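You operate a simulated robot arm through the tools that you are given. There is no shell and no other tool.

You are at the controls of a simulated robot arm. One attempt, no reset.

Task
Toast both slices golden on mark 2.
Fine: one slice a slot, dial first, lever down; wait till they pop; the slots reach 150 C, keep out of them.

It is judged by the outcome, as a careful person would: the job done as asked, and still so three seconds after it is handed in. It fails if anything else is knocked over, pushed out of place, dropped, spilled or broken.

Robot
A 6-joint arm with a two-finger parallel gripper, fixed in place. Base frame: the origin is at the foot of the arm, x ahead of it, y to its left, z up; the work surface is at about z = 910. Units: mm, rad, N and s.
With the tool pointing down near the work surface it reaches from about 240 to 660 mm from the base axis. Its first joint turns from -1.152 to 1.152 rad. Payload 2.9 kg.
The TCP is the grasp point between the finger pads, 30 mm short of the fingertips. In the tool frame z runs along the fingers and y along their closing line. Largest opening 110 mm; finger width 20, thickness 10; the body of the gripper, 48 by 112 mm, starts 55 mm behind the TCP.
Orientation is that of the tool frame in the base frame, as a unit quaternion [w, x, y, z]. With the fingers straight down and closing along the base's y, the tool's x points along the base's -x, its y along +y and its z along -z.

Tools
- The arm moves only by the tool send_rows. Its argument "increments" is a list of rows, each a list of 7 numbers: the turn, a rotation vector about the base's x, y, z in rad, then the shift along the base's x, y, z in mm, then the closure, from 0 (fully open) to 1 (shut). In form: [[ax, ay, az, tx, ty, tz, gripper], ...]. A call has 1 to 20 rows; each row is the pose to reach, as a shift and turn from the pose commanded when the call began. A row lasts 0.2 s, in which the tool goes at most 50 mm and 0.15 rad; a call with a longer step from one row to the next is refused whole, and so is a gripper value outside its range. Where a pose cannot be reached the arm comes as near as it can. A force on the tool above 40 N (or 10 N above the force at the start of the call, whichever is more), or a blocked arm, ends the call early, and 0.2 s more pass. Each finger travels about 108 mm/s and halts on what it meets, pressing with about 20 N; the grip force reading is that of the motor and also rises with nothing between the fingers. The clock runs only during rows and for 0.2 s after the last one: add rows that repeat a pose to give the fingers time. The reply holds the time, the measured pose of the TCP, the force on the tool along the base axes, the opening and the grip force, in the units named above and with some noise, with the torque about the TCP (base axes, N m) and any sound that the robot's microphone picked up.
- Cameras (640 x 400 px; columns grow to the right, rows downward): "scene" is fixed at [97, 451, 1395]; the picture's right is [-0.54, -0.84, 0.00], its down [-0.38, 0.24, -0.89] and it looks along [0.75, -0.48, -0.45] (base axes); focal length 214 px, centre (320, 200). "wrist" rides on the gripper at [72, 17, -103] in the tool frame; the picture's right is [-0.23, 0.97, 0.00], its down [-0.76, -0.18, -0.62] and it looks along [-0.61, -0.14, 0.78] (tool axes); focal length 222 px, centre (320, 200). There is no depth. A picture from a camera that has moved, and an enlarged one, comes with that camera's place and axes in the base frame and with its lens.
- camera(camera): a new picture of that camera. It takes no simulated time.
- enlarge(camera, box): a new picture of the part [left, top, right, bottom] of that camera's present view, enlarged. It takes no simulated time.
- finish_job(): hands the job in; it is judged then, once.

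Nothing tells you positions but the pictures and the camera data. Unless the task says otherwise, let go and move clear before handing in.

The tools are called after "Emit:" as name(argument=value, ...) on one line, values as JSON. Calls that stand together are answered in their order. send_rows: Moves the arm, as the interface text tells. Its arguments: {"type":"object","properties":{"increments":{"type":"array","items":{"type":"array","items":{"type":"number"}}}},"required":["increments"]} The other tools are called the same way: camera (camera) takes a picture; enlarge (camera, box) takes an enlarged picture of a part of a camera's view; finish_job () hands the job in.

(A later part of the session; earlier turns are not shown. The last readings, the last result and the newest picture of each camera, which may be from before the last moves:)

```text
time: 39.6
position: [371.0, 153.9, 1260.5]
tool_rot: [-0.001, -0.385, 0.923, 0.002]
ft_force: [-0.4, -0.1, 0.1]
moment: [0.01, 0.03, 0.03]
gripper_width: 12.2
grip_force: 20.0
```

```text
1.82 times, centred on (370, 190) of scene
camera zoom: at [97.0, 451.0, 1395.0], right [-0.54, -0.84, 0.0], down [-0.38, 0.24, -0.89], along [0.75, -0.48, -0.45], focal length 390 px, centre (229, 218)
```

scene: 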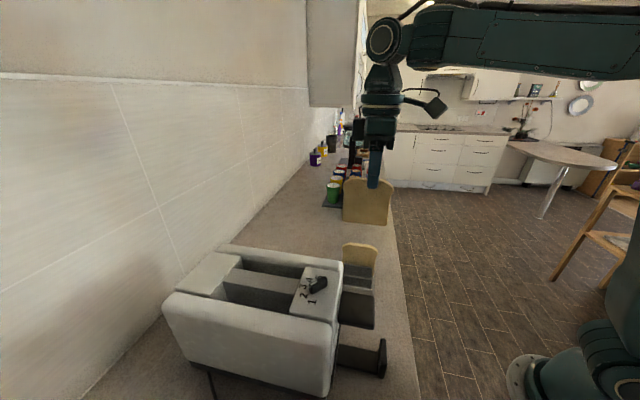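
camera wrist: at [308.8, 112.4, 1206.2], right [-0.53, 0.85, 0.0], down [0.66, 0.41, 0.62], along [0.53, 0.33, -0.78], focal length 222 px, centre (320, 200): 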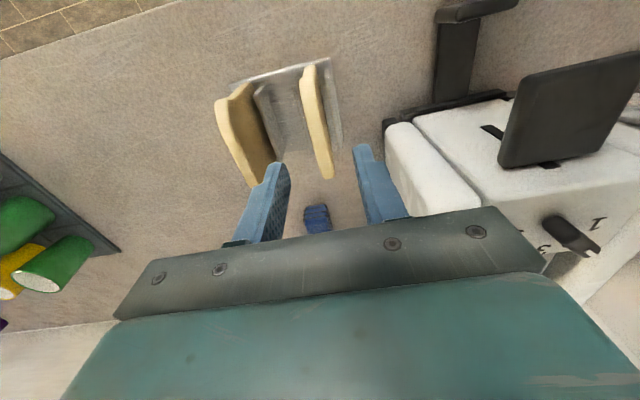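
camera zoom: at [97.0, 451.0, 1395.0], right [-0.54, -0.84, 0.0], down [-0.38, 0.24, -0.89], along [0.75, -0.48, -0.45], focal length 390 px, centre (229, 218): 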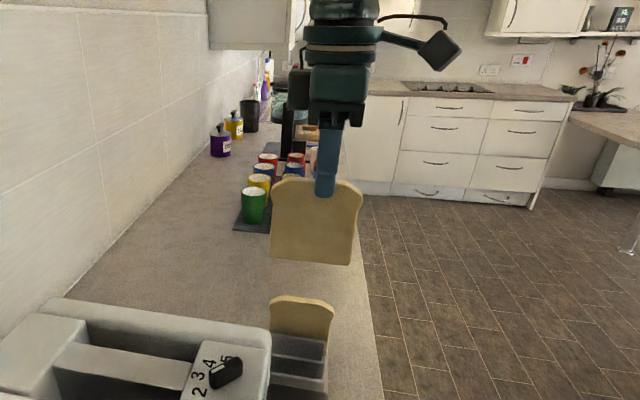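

The slice hangs vertically, with its bottom about 120 mm below the TCP. I'll study the slots from the scene camera to find their centres.

Emit:
enlarge(camera="scene", box=[150, 230, 350, 355])

Emit:
camera(camera="wrist")

```text
3.20 times, centred on (250, 292) of scene
camera zoom: at [97.0, 451.0, 1395.0], right [-0.54, -0.84, 0.0], down [-0.38, 0.24, -0.89], along [0.75, -0.48, -0.45], focal length 686 px, centre (544, -96)
```

zoom: 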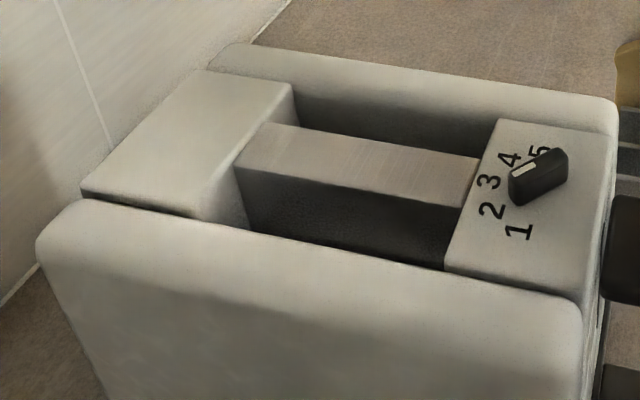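

```text
taken
camera wrist: at [307.8, 112.6, 1362.4], right [-0.53, 0.85, 0.0], down [0.66, 0.41, 0.62], along [0.53, 0.33, -0.78], focal length 222 px, centre (320, 200)
```

wrist: 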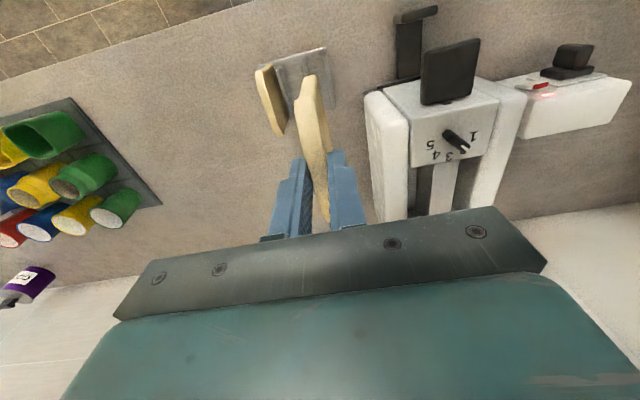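

The slots are about 26 mm wide and 130 mm long, with centres near (360, 404) and (402, 361) and a rim at z ≈ 1100. I'll carry slice 1 high over to the slot on the wall-strip side, at t = -31.5.

Emit:
send_rows(increments=[[0, 0, 0, 0, 0, 20, 0.95], [0, 0, 0, -1, 25, 30, 0.95], [0, 0, 0, -3, 55, 30, 0.95], [0, 0, 0, -4, 85, 30, 0.95], [0, 0, 0, -6, 115, 30, 0.95], [0, 0, 0, -8, 145, 30, 0.95], [0, 0, 0, -9, 175, 30, 0.95], [0, 0, 0, -11, 205, 30, 0.95], [0, 0, 0, -12, 230, 30, 0.95], [0, 0, 0, -13, 251, 30, 0.95], [0, 0, 0, -13, 251, 30, 0.95]])

Emit:
camera(camera="scene")

Emit:
camera(camera="wrist")

```text
time: 41.5
position: [364.4, 371.4, 1292.7]
tool_rot: [0.011, -0.389, 0.921, 0.006]
ft_force: [6.7, 9.8, -16.1]
moment: [-0.28, -0.19, -0.22]
gripper_width: 11.8
grip_force: 19.4
out of reach, approached as far as the arm can: row 9
stopped in row 9: the force on the tool passed its limit at 90 N (the readings are from after the stop); the commanded pose is now the measured one
```

```text
taken
```

scene: 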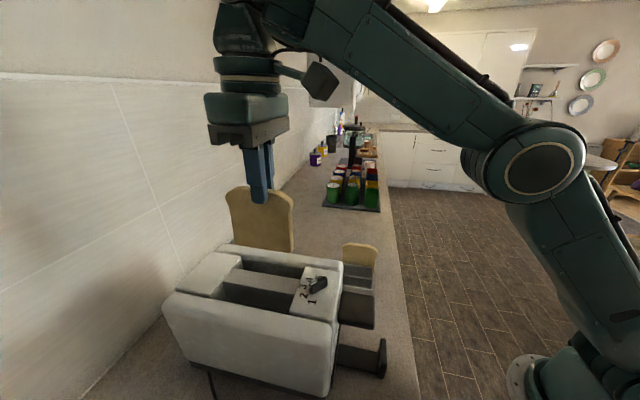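

```text
taken
camera wrist: at [299.5, 328.6, 1393.6], right [-0.54, 0.84, 0.01], down [0.65, 0.41, 0.64], along [0.54, 0.35, -0.77], focal length 222 px, centre (320, 200)
```

wrist: 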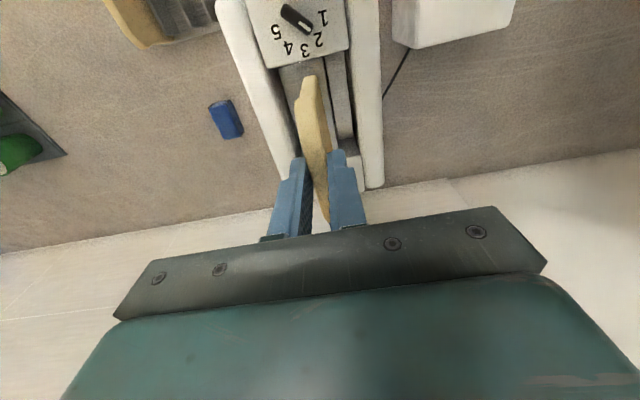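

The arm stopped near its high-reach limit: at z = 1290 and this distance it is almost fully stretched. The slice is still held and nothing was hit. I'll correct the slight tilt and come lower, where the reach is better.

Emit:
send_rows(increments=[[-0.007, 0.005, -0.003, -1, 0, -10, 0.95], [-0.014, 0.01, -0.006, -1, 0, -20, 0.95], [-0.0195, 0.0158, -0.009, -1, 0, -32, 0.95], [-0.0195, 0.0158, -0.009, -1, 0, -42, 0.95], [-0.0195, 0.0158, -0.009, -1, 0, -42, 0.95]])

Emit:
camera(camera="scene")

```text
time: 42.7
position: [363.9, 372.8, 1250.6]
tool_rot: [-0.002, -0.384, 0.923, -0.001]
ft_force: [-0.4, -0.1, -0.5]
moment: [-0.01, -0.01, -0.03]
gripper_width: 11.6
grip_force: 20.0
```

```text
taken
```

scene: 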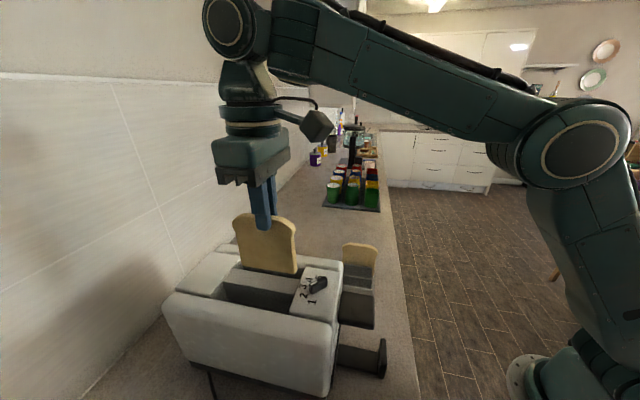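

Emit:
send_rows(increments=[[0, 0, 0, -1, 8, -2, 0.95], [0, 0, 0, -2, 17, -4, 0.95], [0, 0, 0, -3, 25, -5, 0.95], [0, 0, 0, -3.8, 32.7, -5, 0.95], [0, 0, 0, -3.8, 32.7, -5, 0.95]])

Emit:
enlarge(camera="scene", box=[150, 170, 360, 330])

Emit:
enlarge(camera="wrist", box=[220, 20, 420, 210])

```text
time: 43.9
position: [358.7, 404.5, 1245.7]
tool_rot: [-0.003, -0.386, 0.923, -0.001]
ft_force: [0.1, -0.1, 0.2]
moment: [0.0, 0.02, -0.01]
gripper_width: 11.9
grip_force: 19.9
```

```text
2.50 times, centred on (255, 250) of scene
camera zoom: at [97.0, 451.0, 1395.0], right [-0.54, -0.84, 0.0], down [-0.38, 0.24, -0.89], along [0.75, -0.48, -0.45], focal length 536 px, centre (482, 75)
```

zoom: 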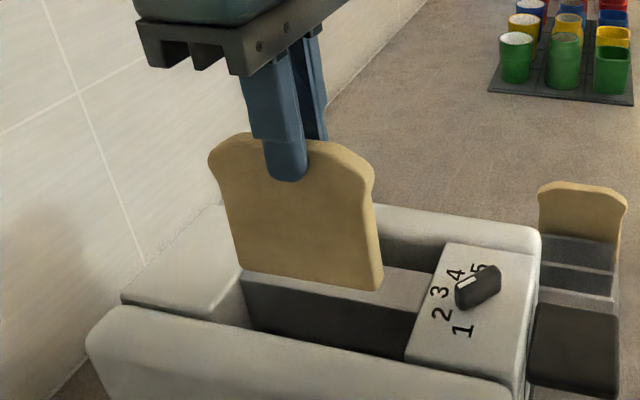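

```text
2.11 times, centred on (320, 115) of wrist
camera zoom: at [295.8, 363.7, 1348.8], right [-0.53, 0.85, 0.0], down [0.66, 0.42, 0.62], along [0.52, 0.33, -0.79], focal length 468 px, centre (320, 379)
```

zoom: 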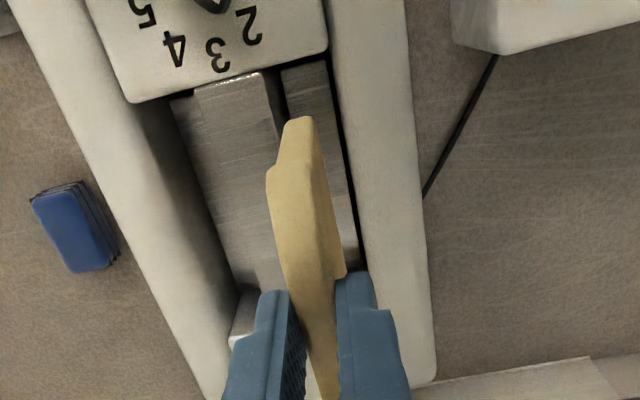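

The slice is lined up over the slot, with its bottom at z ≈ 1122 and about 13-17 mm margin at each end. Lowering it partway and checking.

Emit:
send_rows(increments=[[0, 0, 0, 0, 0, -10, 0.95], [0, 0, 0, 0, 0, -20, 0.95], [0, 0, 0, 0, 0, -30, 0.95], [0, 0, 0, 0, 0, -40, 0.95], [0, 0, 0, 0, 0, -50, 0.95], [0, 0, 0, 0, 0, -60, 0.95], [0, 0, 0, 0, 0, -60, 0.95]])

Emit:
enlarge(camera="scene", box=[150, 170, 360, 330])

Emit:
enlarge(camera="wrist", box=[220, 20, 420, 210])

```text
time: 45.5
position: [358.3, 403.7, 1185.0]
tool_rot: [-0.002, -0.385, 0.923, -0.001]
ft_force: [-0.2, 0.0, -1.1]
moment: [-0.01, 0.02, 0.0]
gripper_width: 12.0
grip_force: 19.9
```

```text
2.50 times, centred on (255, 250) of scene
camera zoom: at [97.0, 451.0, 1395.0], right [-0.54, -0.84, 0.0], down [-0.38, 0.24, -0.89], along [0.75, -0.48, -0.45], focal length 536 px, centre (482, 75)
```

zoom: 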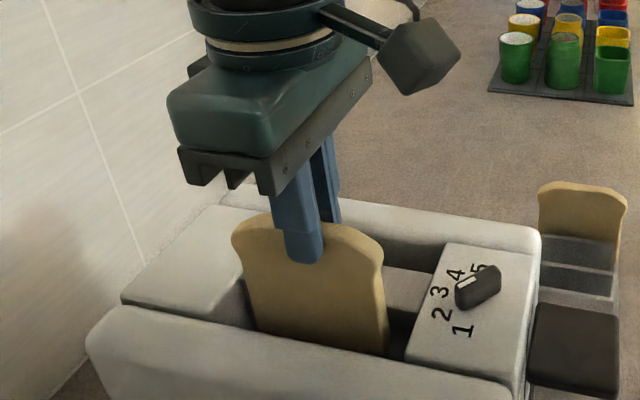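

```text
2.11 times, centred on (320, 115) of wrist
camera zoom: at [296.5, 363.1, 1288.2], right [-0.53, 0.85, 0.0], down [0.66, 0.42, 0.62], along [0.53, 0.33, -0.78], focal length 468 px, centre (320, 379)
```

zoom: 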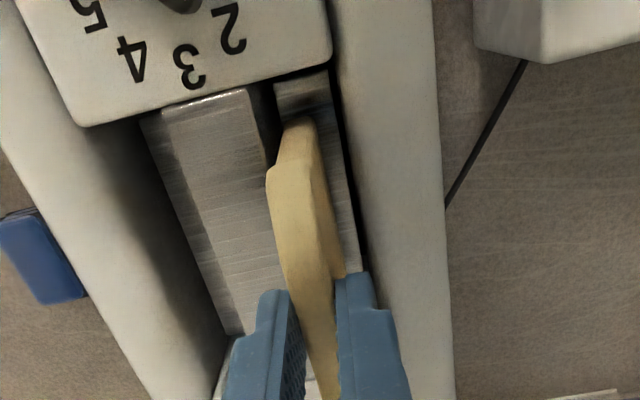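

The slice is inside the slot with no contact force. Continuing down slowly, watching for the carriage.

Emit:
send_rows(increments=[[0, 0, 0, 0, 0, -5, 0.95], [0, 0, 0, 0, 0, -10, 0.95], [0, 0, 0, 0, 0, -15, 0.95], [0, 0, 0, 0, 0, -20, 0.95], [0, 0, 0, 0, 0, -25, 0.95]])

Emit:
enlarge(camera="scene", box=[150, 170, 360, 330])

```text
time: 46.7
position: [359.7, 403.3, 1160.1]
tool_rot: [-0.002, -0.385, 0.923, -0.001]
ft_force: [-0.5, -0.7, -1.0]
moment: [0.02, -0.02, 0.0]
gripper_width: 12.2
grip_force: 20.0
```

```text
2.50 times, centred on (255, 250) of scene
camera zoom: at [97.0, 451.0, 1395.0], right [-0.54, -0.84, 0.0], down [-0.38, 0.24, -0.89], along [0.75, -0.48, -0.45], focal length 536 px, centre (482, 75)
```

zoom: 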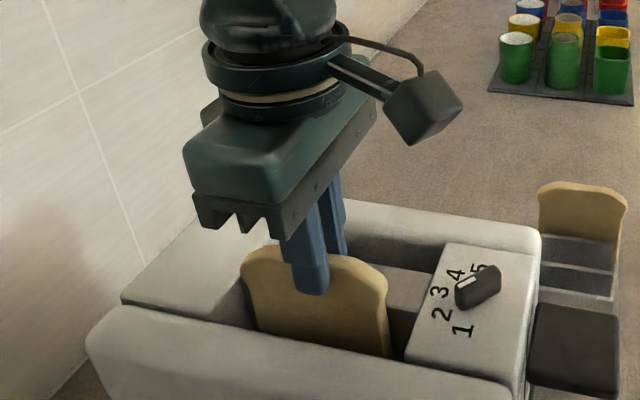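

Emit:
send_rows(increments=[[0, 0, 0, 0, 0, -5, 0.95], [0, 0, 0, 0, 0, -10, 0.95], [0, 0, 0, 0, 0, -15, 0.95], [0, 0, 0, 0, 0, -18, 0.95]])

Emit:
enlarge(camera="scene", box=[150, 170, 360, 330])

Emit:
enlarge(camera="wrist", box=[220, 20, 420, 210])

```text
time: 47.7
position: [359.3, 404.2, 1141.7]
tool_rot: [-0.002, -0.385, 0.923, -0.001]
ft_force: [0.8, 0.2, 1.3]
moment: [0.04, -0.07, -0.03]
gripper_width: 11.7
grip_force: 20.3
```

```text
2.50 times, centred on (255, 250) of scene
camera zoom: at [97.0, 451.0, 1395.0], right [-0.54, -0.84, 0.0], down [-0.38, 0.24, -0.89], along [0.75, -0.48, -0.45], focal length 536 px, centre (482, 75)
```

zoom: 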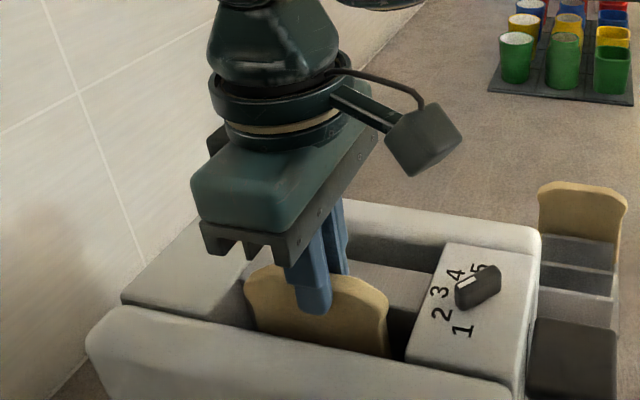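

```text
2.11 times, centred on (320, 115) of wrist
camera zoom: at [296.2, 363.5, 1245.4], right [-0.53, 0.85, 0.0], down [0.66, 0.42, 0.62], along [0.53, 0.33, -0.79], focal length 468 px, centre (320, 379)
```

zoom: 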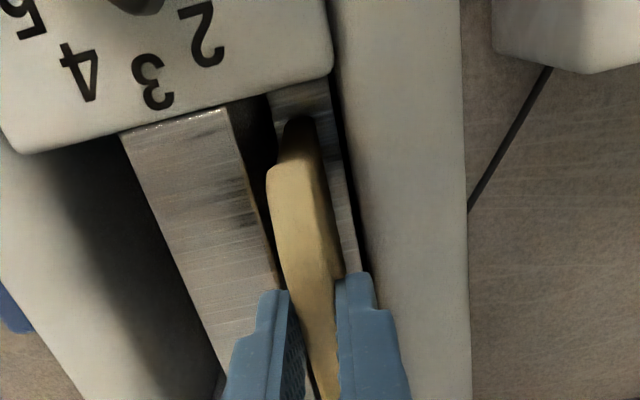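

The slice is hanging nearly full depth with the fingers still above the rim. I'll lower a few mm more, then open gently just enough to release.

Emit:
send_rows(increments=[[0, 0, 0, 0, 0, -2, 0.95], [0, 0, 0, 0, 0, -4, 0.95], [0, 0, 0, 0, 0, -4, 0.95]])

```text
time: 48.5
position: [359.1, 403.7, 1138.7]
tool_rot: [-0.002, -0.385, 0.923, -0.001]
ft_force: [-0.5, 0.3, 1.7]
moment: [-0.02, -0.05, -0.03]
gripper_width: 12.1
grip_force: 20.3
```

Emit:
send_rows(increments=[[0, 0, 0, 0, 0, 0, 0.88], [0, 0, 0, 0, 0, 0, 0.84], [0, 0, 0, 0, 0, 0, 0.8], [0, 0, 0, 0, 0, 0, 0.8]])

Emit:
enlarge(camera="scene", box=[150, 170, 360, 330])

Emit:
enlarge(camera="wrist", box=[220, 20, 420, 210])

```text
time: 49.5
position: [358.5, 403.7, 1138.1]
tool_rot: [-0.002, -0.385, 0.923, -0.001]
ft_force: [0.6, -0.2, -0.3]
moment: [-0.03, 0.0, 0.02]
gripper_width: 22.2
grip_force: 0.1
```

```text
2.50 times, centred on (255, 250) of scene
camera zoom: at [97.0, 451.0, 1395.0], right [-0.54, -0.84, 0.0], down [-0.38, 0.24, -0.89], along [0.75, -0.48, -0.45], focal length 536 px, centre (482, 75)
```

zoom: 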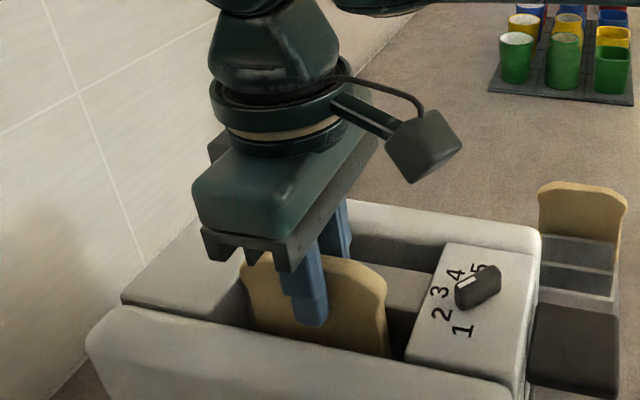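

```text
2.11 times, centred on (320, 115) of wrist
camera zoom: at [296.0, 363.8, 1241.8], right [-0.53, 0.85, 0.0], down [0.66, 0.42, 0.62], along [0.52, 0.33, -0.79], focal length 468 px, centre (320, 379)
```

zoom: 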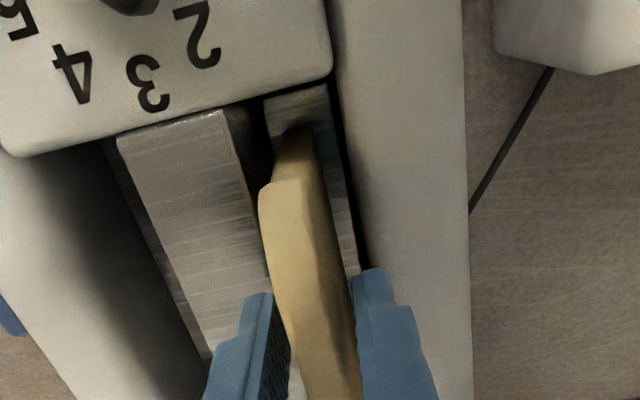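

The slice rests on the carriage, leaning slightly. Opening a touch more and lifting clear.

Emit:
send_rows(increments=[[0, 0, 0, 0, 0, 0, 0.76], [0, 0, 0, 0, 0, 5, 0.76], [0, 0, 0, 0, 0, 20, 0.74], [0, 0, 0, 0, 0, 45, 0.7], [0, 0, 0, 0, 0, 75, 0.65], [0, 0, 0, 0, 0, 85, 0.6], [0, 0, 0, 0, 0, 85, 0.6]])

Emit:
enlarge(camera="scene", box=[150, 170, 360, 330])

Emit:
enlarge(camera="wrist", box=[220, 20, 420, 210])

```text
time: 51.1
position: [358.1, 403.5, 1224.1]
tool_rot: [-0.003, -0.385, 0.923, -0.001]
ft_force: [1.1, 0.5, 0.3]
moment: [-0.04, 0.03, 0.02]
gripper_width: 44.0
grip_force: 0.0
```

```text
2.50 times, centred on (255, 250) of scene
camera zoom: at [97.0, 451.0, 1395.0], right [-0.54, -0.84, 0.0], down [-0.38, 0.24, -0.89], along [0.75, -0.48, -0.45], focal length 536 px, centre (482, 75)
```

zoom: 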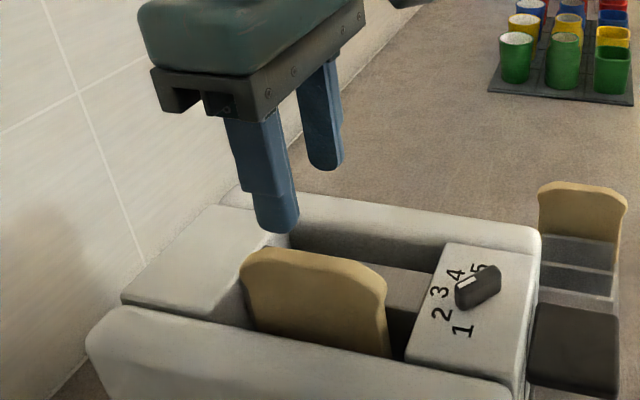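

```text
2.11 times, centred on (320, 115) of wrist
camera zoom: at [295.7, 363.9, 1327.7], right [-0.53, 0.85, 0.0], down [0.66, 0.42, 0.62], along [0.52, 0.33, -0.79], focal length 468 px, centre (320, 379)
```

zoom: 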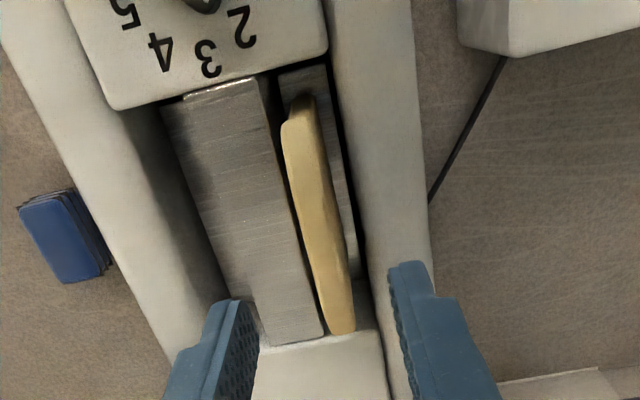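

Slice 1 stands in its slot. Now I'll move back over the rack to slice 2.

Emit:
send_rows(increments=[[0, 0, 0, 5, -25, 5, 0.6], [0, 0, 0, 12, -60, 10, 0.6], [0, 0, 0, 20, -95, 10, 0.6], [0, 0, 0, 28, -130, 10, 0.6], [0, 0, 0, 36, -165, 10, 0.6], [0, 0, 0, 44, -200, 10, 0.6], [0, 0, 0, 52, -235, 10, 0.6], [0, 0, 0, 60, -270, 5, 0.6], [0, 0, 0, 66, -303, 0, 0.6], [0, 0, 0, 66, -303, 0, 0.6]])

Emit:
camera(camera="wrist")

```text
time: 53.3
position: [425.7, 102.5, 1221.5]
tool_rot: [-0.002, -0.384, 0.923, -0.001]
ft_force: [0.8, 0.4, -0.3]
moment: [0.01, -0.02, 0.0]
gripper_width: 44.0
grip_force: 0.0
```

```text
taken
camera wrist: at [362.3, 61.8, 1326.1], right [-0.53, 0.85, 0.0], down [0.66, 0.42, 0.62], along [0.53, 0.33, -0.79], focal length 222 px, centre (320, 200)
```

wrist: 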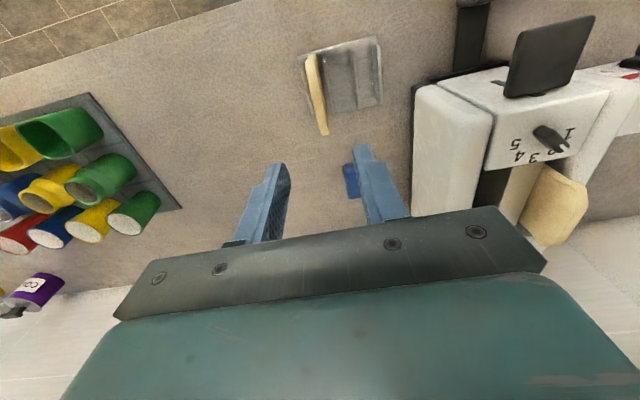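

Emit:
send_rows(increments=[[0, 0, 0, 0, 0, -30, 0.6], [0, 0, 0, 0, 0, -60, 0.6], [0, 0, 0, 0, 0, -90, 0.6], [0, 0, 0, 0, 0, -115, 0.6], [0, 0, 0, 0, 0, -120, 0.6], [0, 0, 0, 0, 0, -120, 0.6]])

Emit:
enlarge(camera="wrist", box=[230, 20, 410, 200])

Emit:
enlarge(camera="scene", box=[300, 180, 420, 300])

```text
time: 54.7
position: [478.8, 115.8, 1172.5]
tool_rot: [-0.004, -0.384, 0.923, -0.001]
ft_force: [0.2, 0.1, -0.4]
moment: [-0.01, 0.02, 0.01]
gripper_width: 44.3
grip_force: 0.0
out of reach, approached as far as the arm can: row 1, 2, 3, 4, 5, 6
```

```text
2.22 times, centred on (320, 110) of wrist
camera zoom: at [415.6, 75.9, 1277.0], right [-0.53, 0.85, 0.0], down [0.67, 0.42, 0.62], along [0.52, 0.33, -0.79], focal length 494 px, centre (320, 400)
```

zoom: 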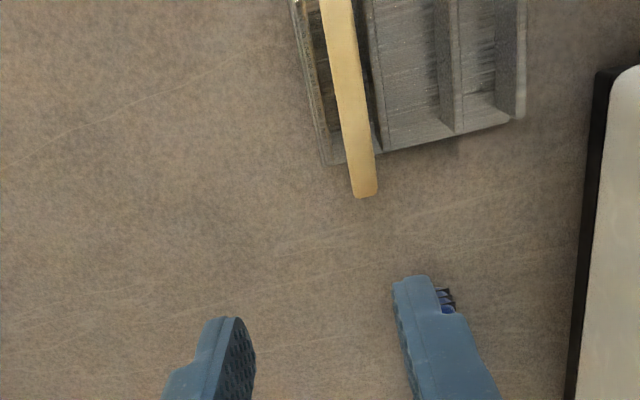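

```text
3.33 times, centred on (360, 240) of scene
camera zoom: at [97.0, 451.0, 1395.0], right [-0.54, -0.84, 0.0], down [-0.38, 0.24, -0.89], along [0.75, -0.48, -0.45], focal length 715 px, centre (187, 67)
```

zoom: 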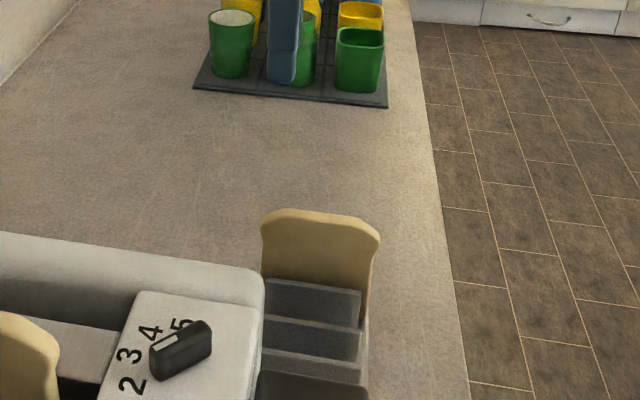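

The arm has hit the same branch limit on the way down, and raising to about z = 1265 over the target cleared it before. I'll go up there and descend straight again.

Emit:
send_rows(increments=[[0, 0, 0, 0, 0, 40, 0.6], [0, 0, 0, 0, 0, 80, 0.6], [0, 0, 0, 0, 0, 120, 0.6], [0, 0, 0, 0, 0, 150, 0.6], [0, 0, 0, 0, 0, 165, 0.6], [0, 0, 0, 0, 0, 165, 0.6], [0, 0, 0, 0, 0, 165, 0.6]])

Emit:
camera(camera="scene")

```text
time: 56.3
position: [463.5, 112.7, 1322.3]
tool_rot: [-0.002, -0.385, 0.923, -0.002]
ft_force: [-0.4, 0.8, -0.4]
moment: [0.03, 0.02, 0.02]
gripper_width: 44.1
grip_force: 0.1
out of reach, approached as far as the arm can: row 1, 4, 5, 6, 7
```

```text
taken
```

scene: 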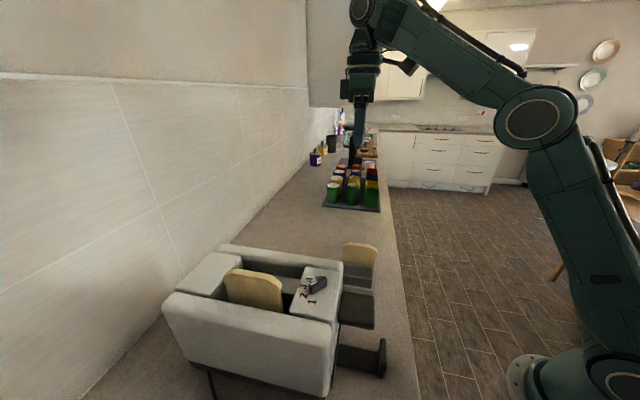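

Emit:
send_rows(increments=[[0, 0, 0, 0, 0, 0, 0.6], [0, 0, 0, 0, 0, 0, 0.6]])

```text
time: 56.9
position: [463.3, 112.3, 1322.8]
tool_rot: [-0.002, -0.385, 0.923, 0.0]
ft_force: [-0.3, 0.6, -0.3]
moment: [0.01, 0.02, -0.02]
gripper_width: 44.0
grip_force: 0.1
```

The commanded pose is now the measured one. I'll go to directly above slice 2 at z ≈ 1265 and then step down a little to test.

Emit:
send_rows(increments=[[0, 0, 0, -10, -3, -15, 0.6], [0, 0, 0, -20, -6, -30, 0.6], [0, 0, 0, -30, -9, -45, 0.6], [0, 0, 0, -38, -11.5, -58, 0.6], [0, 0, 0, -38, -11.5, -75, 0.6], [0, 0, 0, -38, -11.5, -95, 0.6], [0, 0, 0, -38, -11.5, -95, 0.6]])

Emit:
camera(camera="scene")

```text
time: 58.5
position: [425.8, 99.3, 1227.9]
tool_rot: [-0.002, -0.385, 0.923, -0.001]
ft_force: [-0.4, 0.8, -0.3]
moment: [-0.04, -0.02, 0.0]
gripper_width: 44.0
grip_force: 0.0
```

```text
taken
```

scene: 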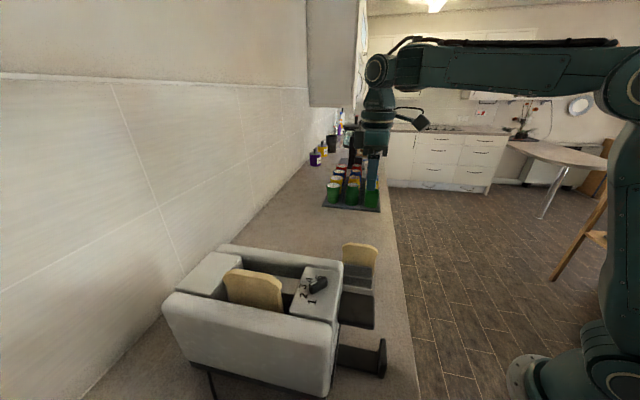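

Emit:
send_rows(increments=[[0, 0, 0, 0, 0, -10, 0.6], [0, 0, 0, 0, 0, -20, 0.6]])

```text
time: 59.1
position: [426.8, 100.0, 1210.5]
tool_rot: [-0.002, -0.385, 0.923, -0.001]
ft_force: [-0.6, 0.0, 0.6]
moment: [-0.01, 0.0, -0.04]
gripper_width: 44.1
grip_force: 0.1
```

Emit:
send_rows(increments=[[0, 0, 0, 0, 0, -10, 0.6], [0, 0, 0, 0, 0, -20, 0.6], [0, 0, 0, 0, 0, -30, 0.6]])

```text
time: 59.9
position: [426.5, 99.9, 1180.5]
tool_rot: [-0.002, -0.385, 0.923, -0.001]
ft_force: [0.4, 0.7, -0.3]
moment: [-0.01, 0.03, 0.01]
gripper_width: 44.1
grip_force: 0.0
```

The arm is in the good configuration now. Continuing down to about z = 1104 to look at slice 2.

Emit:
send_rows(increments=[[0, 0, 0, 0, 0, -20, 0.6], [0, 0, 0, 0, 0, -40, 0.6], [0, 0, 0, 0, 0, -60, 0.6], [0, 0, 0, 0, 0, -75, 0.6], [0, 0, 0, 0, 0, -75, 0.6]])

Emit:
enlarge(camera="wrist", box=[230, 20, 410, 200])

Emit:
enlarge(camera="scene", box=[300, 180, 420, 300])

```text
time: 61.1
position: [426.2, 102.2, 1103.7]
tool_rot: [-0.003, -0.385, 0.923, -0.001]
ft_force: [1.0, -0.6, 0.9]
moment: [-0.02, 0.02, -0.01]
gripper_width: 44.2
grip_force: 0.1
```

```text
2.22 times, centred on (320, 110) of wrist
camera zoom: at [363.2, 62.1, 1208.0], right [-0.53, 0.85, 0.0], down [0.66, 0.42, 0.62], along [0.52, 0.33, -0.79], focal length 494 px, centre (320, 400)
```

zoom: 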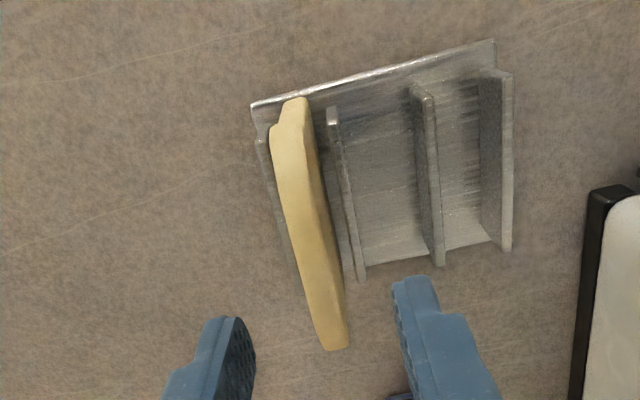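

```text
3.33 times, centred on (360, 240) of scene
camera zoom: at [97.0, 451.0, 1395.0], right [-0.54, -0.84, 0.0], down [-0.38, 0.24, -0.89], along [0.75, -0.48, -0.45], focal length 715 px, centre (187, 67)
```

zoom: 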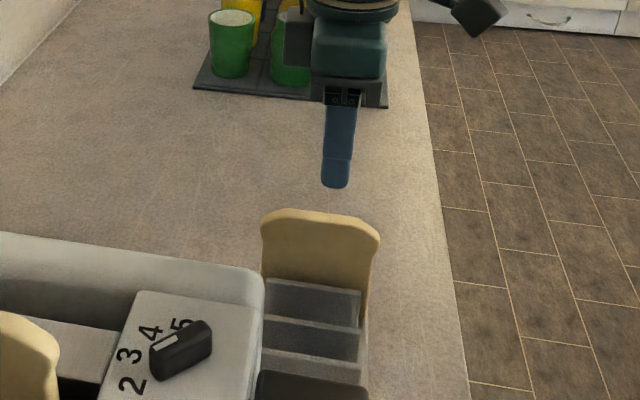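

Slice 2 is about 3 mm off-centre toward +t. I'll correct that and descend to the same grip depth.

Emit:
send_rows(increments=[[0, 0, 0, 2, -2, -20, 0.6], [0, 0, 0, 2, -2, -40, 0.6], [0, 0, 0, 2, -2, -55, 0.6], [0, 0, 0, 2, -2, -68, 0.6], [0, 0, 0, 2, -2, -68, 0.6]])

Emit:
enlarge(camera="wrist", box=[230, 20, 410, 200])

Emit:
enlarge(camera="scene", box=[300, 180, 420, 300])

```text
time: 62.3
position: [429.6, 99.4, 1036.3]
tool_rot: [-0.003, -0.385, 0.923, -0.001]
ft_force: [0.3, 0.2, -0.1]
moment: [0.01, 0.02, 0.0]
gripper_width: 44.3
grip_force: 0.1
```

```text
2.22 times, centred on (320, 110) of wrist
camera zoom: at [365.8, 59.5, 1140.6], right [-0.53, 0.85, 0.0], down [0.66, 0.42, 0.62], along [0.52, 0.33, -0.79], focal length 494 px, centre (320, 400)
```

zoom: 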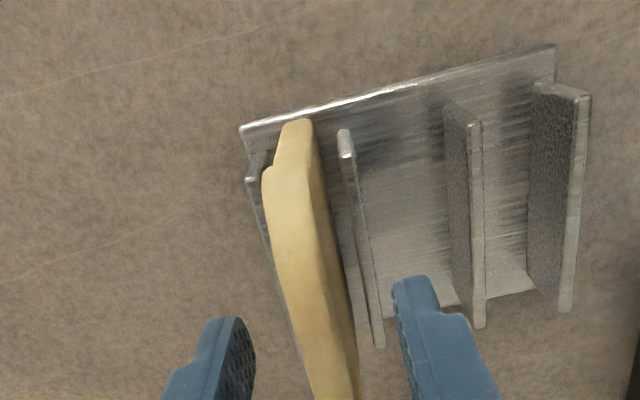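

```text
3.33 times, centred on (360, 240) of scene
camera zoom: at [97.0, 451.0, 1395.0], right [-0.54, -0.84, 0.0], down [-0.38, 0.24, -0.89], along [0.75, -0.48, -0.45], focal length 715 px, centre (187, 67)
```

zoom: 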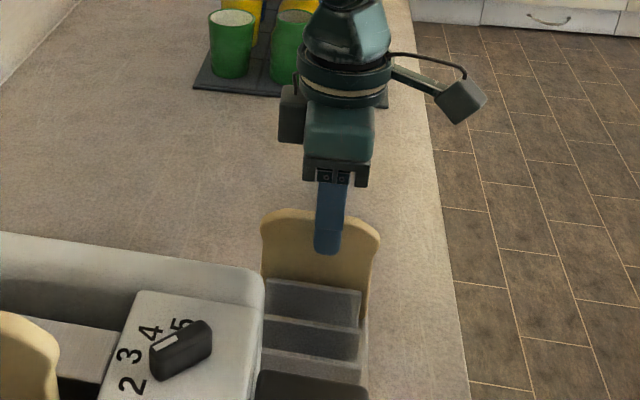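

Well aligned. Closing on slice 2.

Emit:
send_rows(increments=[[0, 0, 0, 0, 0, 0, 0.7], [0, 0, 0, 0, 0, 0, 0.8], [0, 0, 0, 0, 0, 0, 0.88], [0, 0, 0, 0, 0, 0, 0.95], [0, 0, 0, 0, 0, 0, 0.95]])

```text
time: 63.5
position: [428.4, 99.5, 1038.7]
tool_rot: [-0.002, -0.385, 0.923, -0.001]
ft_force: [-0.2, 0.2, 0.8]
moment: [-0.01, 0.03, -0.01]
gripper_width: 12.1
grip_force: 20.4
```

Gripped. Lifting straight up to z ≈ 1243.

Emit:
send_rows(increments=[[0, 0, 0, 0, 0, 15, 0.95], [0, 0, 0, 0, 0, 40, 0.95], [0, 0, 0, 0, 0, 70, 0.95], [0, 0, 0, 0, 0, 105, 0.95], [0, 0, 0, 0, 0, 140, 0.95], [0, 0, 0, 0, 0, 175, 0.95], [0, 0, 0, 0, 0, 200, 0.95], [0, 0, 0, 0, 0, 206, 0.95], [0, 0, 0, 0, 0, 206, 0.95]])

Emit:
enlarge(camera="scene", box=[300, 80, 440, 300])

```text
time: 65.5
position: [428.4, 99.8, 1245.2]
tool_rot: [-0.002, -0.385, 0.923, -0.001]
ft_force: [-0.2, 0.6, -0.5]
moment: [0.03, 0.03, -0.03]
gripper_width: 12.1
grip_force: 20.1
```

```text
1.82 times, centred on (370, 190) of scene
camera zoom: at [97.0, 451.0, 1395.0], right [-0.54, -0.84, 0.0], down [-0.38, 0.24, -0.89], along [0.75, -0.48, -0.45], focal length 390 px, centre (229, 218)
```

zoom: 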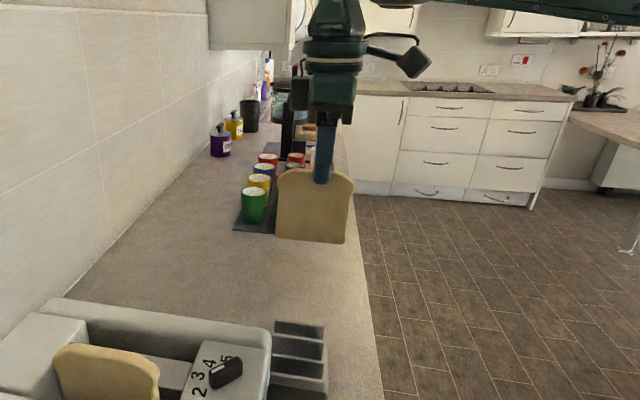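

Slice 2 is held straight. I'll carry it toward the second slot in two stages, staying at this height.

Emit:
send_rows(increments=[[0, 0, 0, -2, 15, 0, 0.95], [0, 0, 0, -4, 35, 0, 0.95], [0, 0, 0, -6, 55, 0, 0.95], [0, 0, 0, -8, 77, 0, 0.95], [0, 0, 0, -10, 99, 0, 0.95], [0, 0, 0, -12, 121, 0, 0.95], [0, 0, 0, -15, 143, 0, 0.95], [0, 0, 0, -17, 165, 0, 0.95], [0, 0, 0, -19, 185, 0, 0.95], [0, 0, 0, -20, 200, 0, 0.95], [0, 0, 0, -20, 200, 0, 0.95]])

Emit:
camera(camera="scene")

```text
time: 67.9
position: [408.7, 299.4, 1240.2]
tool_rot: [-0.003, -0.385, 0.923, -0.002]
ft_force: [-0.8, -1.0, -0.1]
moment: [0.0, 0.03, 0.0]
gripper_width: 11.8
grip_force: 20.0
```

```text
taken
```

scene: 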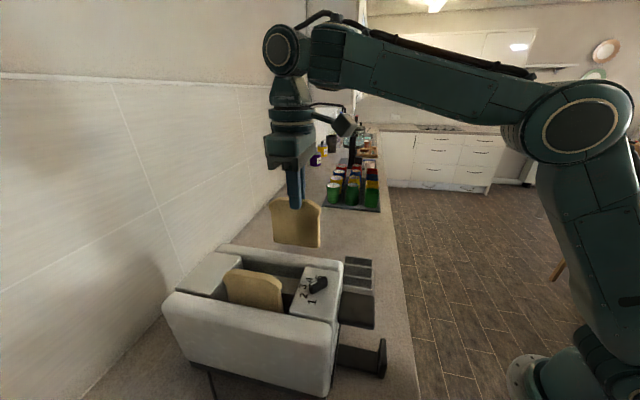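

Emit:
send_rows(increments=[[0, 0, 0, -1, 10, 1, 0.95], [0, 0, 0, -2, 22, 2, 0.95], [0, 0, 0, -4, 36, 2, 0.95], [0, 0, 0, -5, 48, 2, 0.95], [0, 0, 0, -6.5, 62, 2, 0.95], [0, 0, 0, -6.5, 62, 2, 0.95]])

Emit:
enlarge(camera="scene", box=[150, 170, 360, 330])

Emit:
enlarge(camera="wrist", box=[220, 20, 420, 210])

```text
time: 69.3
position: [400.7, 360.1, 1242.6]
tool_rot: [-0.002, -0.384, 0.923, -0.001]
ft_force: [0.0, 0.6, -0.7]
moment: [0.01, -0.01, 0.03]
gripper_width: 11.9
grip_force: 20.1
```

```text
2.50 times, centred on (255, 250) of scene
camera zoom: at [97.0, 451.0, 1395.0], right [-0.54, -0.84, 0.0], down [-0.38, 0.24, -0.89], along [0.75, -0.48, -0.45], focal length 536 px, centre (482, 75)
```

zoom: 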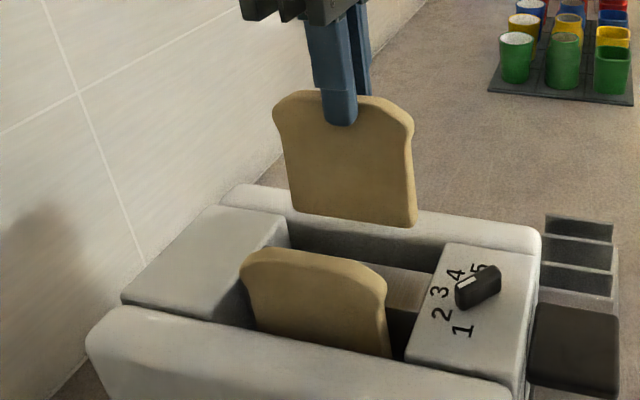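

```text
2.11 times, centred on (320, 115) of wrist
camera zoom: at [338.8, 319.6, 1345.9], right [-0.53, 0.85, 0.0], down [0.66, 0.42, 0.62], along [0.52, 0.33, -0.79], focal length 468 px, centre (320, 379)
```

zoom: 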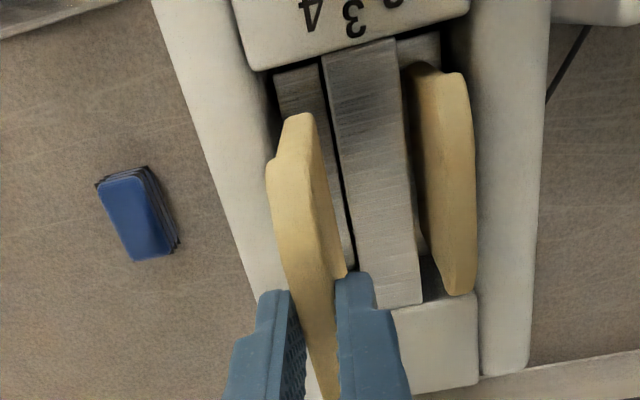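

Slice 2 is centred over the second slot. Lowering in stages as before.

Emit:
send_rows(increments=[[0, 0, 0, 0, 0, -10, 0.95], [0, 0, 0, 0, 0, -20, 0.95], [0, 0, 0, 0, 0, -30, 0.95], [0, 0, 0, 0, 0, -40, 0.95], [0, 0, 0, 0, 0, -50, 0.95], [0, 0, 0, 0, 0, -60, 0.95], [0, 0, 0, 0, 0, -60, 0.95]])

Emit:
enlarge(camera="scene", box=[150, 170, 360, 330])

Emit:
enlarge(camera="wrist", box=[220, 20, 420, 210])

```text
time: 70.9
position: [403.1, 360.0, 1186.5]
tool_rot: [-0.002, -0.385, 0.923, 0.0]
ft_force: [-0.6, -0.8, 0.5]
moment: [0.04, -0.01, -0.02]
gripper_width: 12.1
grip_force: 20.3
```

```text
2.50 times, centred on (255, 250) of scene
camera zoom: at [97.0, 451.0, 1395.0], right [-0.54, -0.84, 0.0], down [-0.38, 0.24, -0.89], along [0.75, -0.48, -0.45], focal length 536 px, centre (482, 75)
```

zoom: 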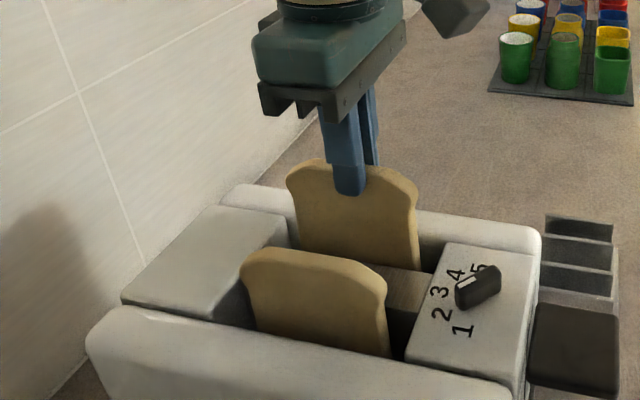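

```text
2.11 times, centred on (320, 115) of wrist
camera zoom: at [339.4, 319.6, 1289.0], right [-0.53, 0.85, 0.0], down [0.66, 0.42, 0.62], along [0.53, 0.33, -0.78], focal length 468 px, centre (320, 379)
```

zoom: 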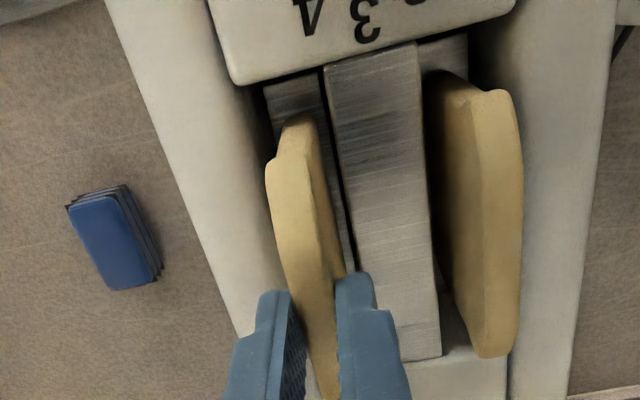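

Emit:
send_rows(increments=[[0, 0, 0, 0, 0, -6, 0.95], [0, 0, 0, 0, 0, -12, 0.95], [0, 0, 0, 0, 0, -18, 0.95], [0, 0, 0, 0, 0, -25, 0.95], [0, 0, 0, 0, 0, -25, 0.95]])

Emit:
enlarge(camera="wrist", box=[220, 20, 420, 210])

```text
time: 72.1
position: [401.3, 361.1, 1158.4]
tool_rot: [-0.002, -0.385, 0.923, -0.001]
ft_force: [-0.6, 0.0, 1.4]
moment: [-0.01, 0.02, -0.01]
gripper_width: 11.7
grip_force: 20.0
```

```text
2.11 times, centred on (320, 115) of wrist
camera zoom: at [338.8, 320.4, 1262.3], right [-0.53, 0.85, 0.0], down [0.66, 0.42, 0.62], along [0.53, 0.33, -0.78], focal length 468 px, centre (320, 379)
```

zoom: 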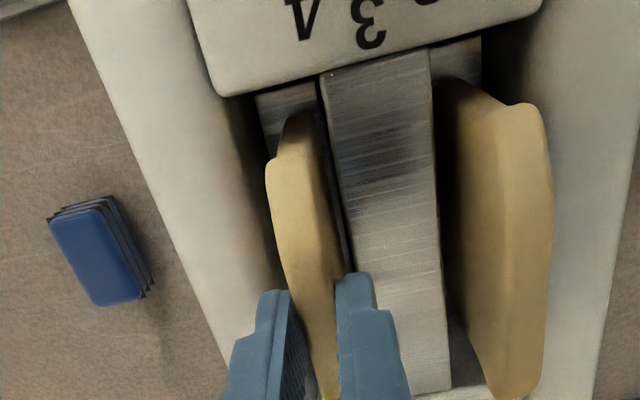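

Emit:
send_rows(increments=[[0, 0, 0, 0, 0, -6, 0.95], [0, 0, 0, 0, 0, -12, 0.95], [0, 0, 0, 0, 0, -17, 0.95], [0, 0, 0, 0, 0, -21, 0.95], [0, 0, 0, 0, 0, -21, 0.95]])

Emit:
enlarge(camera="scene", box=[150, 170, 360, 330])

```text
time: 73.3
position: [402.6, 359.2, 1139.1]
tool_rot: [-0.002, -0.385, 0.923, -0.001]
ft_force: [0.4, 0.0, -0.1]
moment: [0.01, 0.01, -0.01]
gripper_width: 12.0
grip_force: 19.8
```

```text
2.50 times, centred on (255, 250) of scene
camera zoom: at [97.0, 451.0, 1395.0], right [-0.54, -0.84, 0.0], down [-0.38, 0.24, -0.89], along [0.75, -0.48, -0.45], focal length 536 px, centre (482, 75)
```

zoom: 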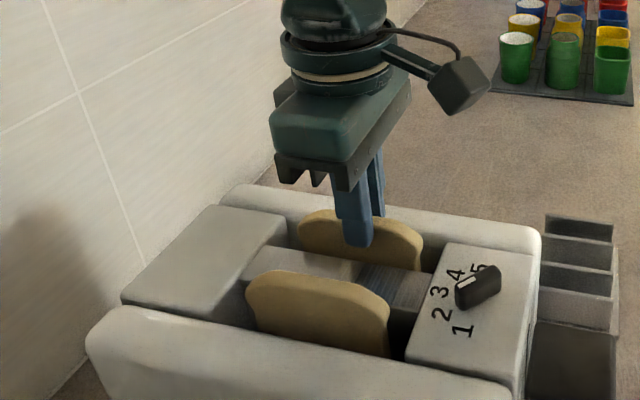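

Slice 2 is seated on the carriage, with the lever block dipped slightly. Opening gently to release.

Emit:
send_rows(increments=[[0, 0, 0, 0, 0, 0, 0.88], [0, 0, 0, 0, 0, 0, 0.84], [0, 0, 0, 0, 0, 0, 0.8], [0, 0, 0, 0, 0, 0, 0.77], [0, 0, 0, 0, 0, 0, 0.77]])

Emit:
enlarge(camera="scene", box=[150, 170, 360, 330])

Emit:
enlarge(camera="wrist", box=[220, 20, 420, 210])

```text
time: 74.5
position: [402.8, 359.1, 1139.9]
tool_rot: [-0.003, -0.385, 0.923, -0.001]
ft_force: [-0.4, 0.0, -0.5]
moment: [-0.02, 0.0, 0.04]
gripper_width: 25.4
grip_force: 0.0
```

```text
2.50 times, centred on (255, 250) of scene
camera zoom: at [97.0, 451.0, 1395.0], right [-0.54, -0.84, 0.0], down [-0.38, 0.24, -0.89], along [0.75, -0.48, -0.45], focal length 536 px, centre (482, 75)
```

zoom: 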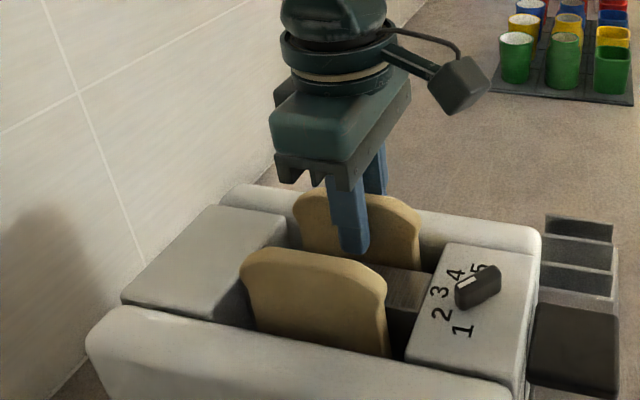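

```text
2.11 times, centred on (320, 115) of wrist
camera zoom: at [339.0, 318.9, 1242.1], right [-0.53, 0.85, 0.0], down [0.66, 0.42, 0.62], along [0.52, 0.33, -0.79], focal length 468 px, centre (320, 379)
```

zoom: 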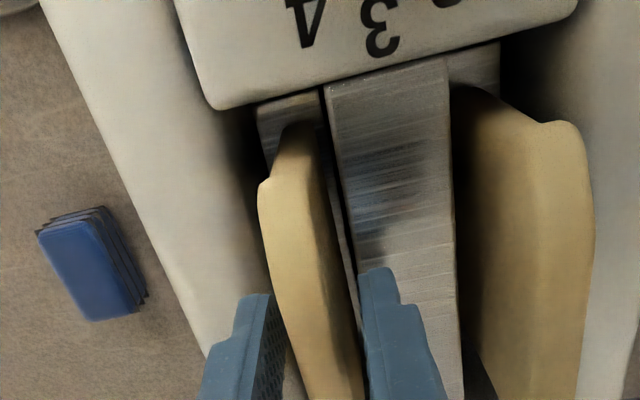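

Both slices are in and the carriage sprang back up, which confirms the black block is the lever. I'll lift clear, then move over the lever near (256, 256) with the fingers closed.

Emit:
send_rows(increments=[[0, 0, 0, 0, 0, 5, 0.75], [0, 0, 0, 0, 0, 25, 0.72], [0, 0, 0, 0, 0, 55, 0.7], [0, 0, 0, 0, 0, 85, 0.7], [0, 0, 0, -20, -14, 85, 0.8], [0, 0, 0, -45, -32, 85, 0.9], [0, 0, 0, -70, -50, 85, 1], [0, 0, 0, -95, -68, 85, 1], [0, 0, 0, -120, -86, 85, 1], [0, 0, 0, -138, -98, 80, 1], [0, 0, 0, -146, -104, 75, 1], [0, 0, 0, -146, -104, 75, 1]])

Emit:
enlarge(camera="scene", box=[190, 170, 420, 390])

Emit:
camera(camera="wrist")

```text
time: 77.1
position: [256.1, 257.5, 1214.0]
tool_rot: [-0.002, -0.386, 0.923, -0.001]
ft_force: [0.3, -0.5, -0.3]
moment: [-0.02, -0.01, -0.01]
gripper_width: 0.0
grip_force: 20.3
```

```text
1.82 times, centred on (305, 280) of scene
camera zoom: at [97.0, 451.0, 1395.0], right [-0.54, -0.84, 0.0], down [-0.38, 0.24, -0.89], along [0.75, -0.48, -0.45], focal length 390 px, centre (347, 54)
```

zoom: 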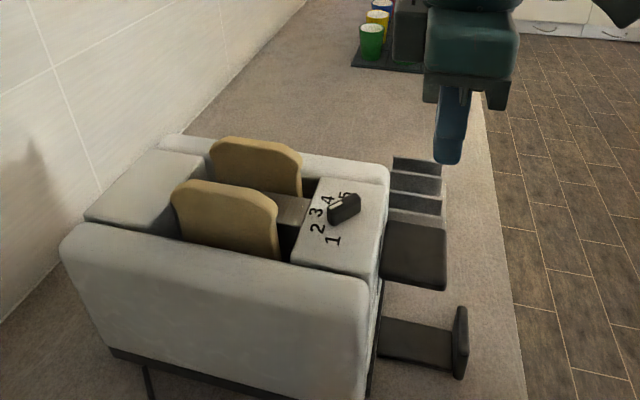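

```text
taken
camera wrist: at [192.9, 216.6, 1317.8], right [-0.53, 0.85, 0.0], down [0.66, 0.42, 0.62], along [0.52, 0.33, -0.79], focal length 222 px, centre (320, 200)
```

wrist: 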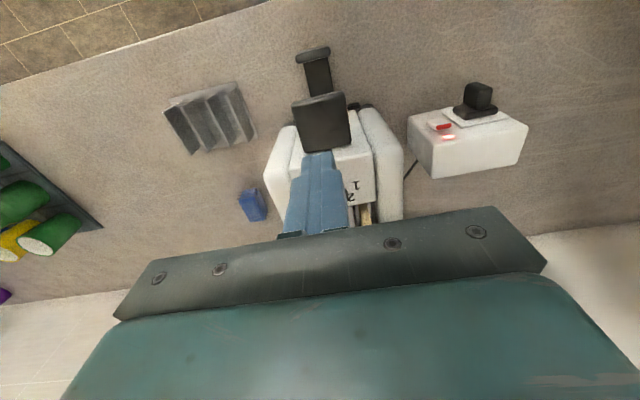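

The closed fingers are above the lever, about 15 mm in from its outer edge. Descending to just above its top.

Emit:
send_rows(increments=[[0, 0, 0, 0, 0, -30, 1], [0, 0, 0, 0, 0, -60, 1], [0, 0, 0, 0, 0, -85, 1], [0, 0, 0, 0, 0, -105, 1], [0, 0, 0, 0, 0, -112, 1], [0, 0, 0, 0, 0, -112, 1]])

Emit:
enlarge(camera="scene", box=[190, 170, 420, 390])

Emit:
enlarge(camera="wrist", box=[220, 20, 420, 210])

```text
time: 78.5
position: [255.9, 256.4, 1100.4]
tool_rot: [-0.003, -0.385, 0.923, -0.001]
ft_force: [0.1, -0.1, 0.0]
moment: [0.02, -0.04, 0.01]
gripper_width: 0.0
grip_force: 20.1
```

```text
1.82 times, centred on (305, 280) of scene
camera zoom: at [97.0, 451.0, 1395.0], right [-0.54, -0.84, 0.0], down [-0.38, 0.24, -0.89], along [0.75, -0.48, -0.45], focal length 390 px, centre (347, 54)
```

zoom: 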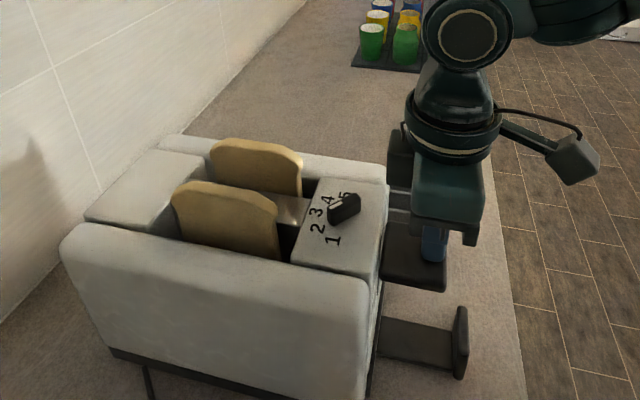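

```text
2.11 times, centred on (320, 115) of wrist
camera zoom: at [192.8, 215.9, 1203.9], right [-0.53, 0.85, 0.0], down [0.66, 0.42, 0.62], along [0.52, 0.33, -0.79], focal length 468 px, centre (320, 379)
```

zoom: 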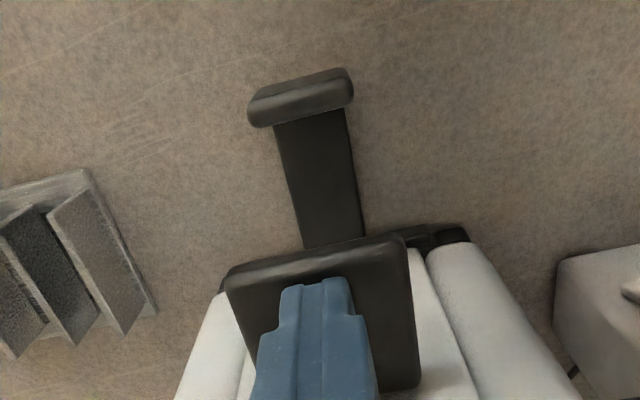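

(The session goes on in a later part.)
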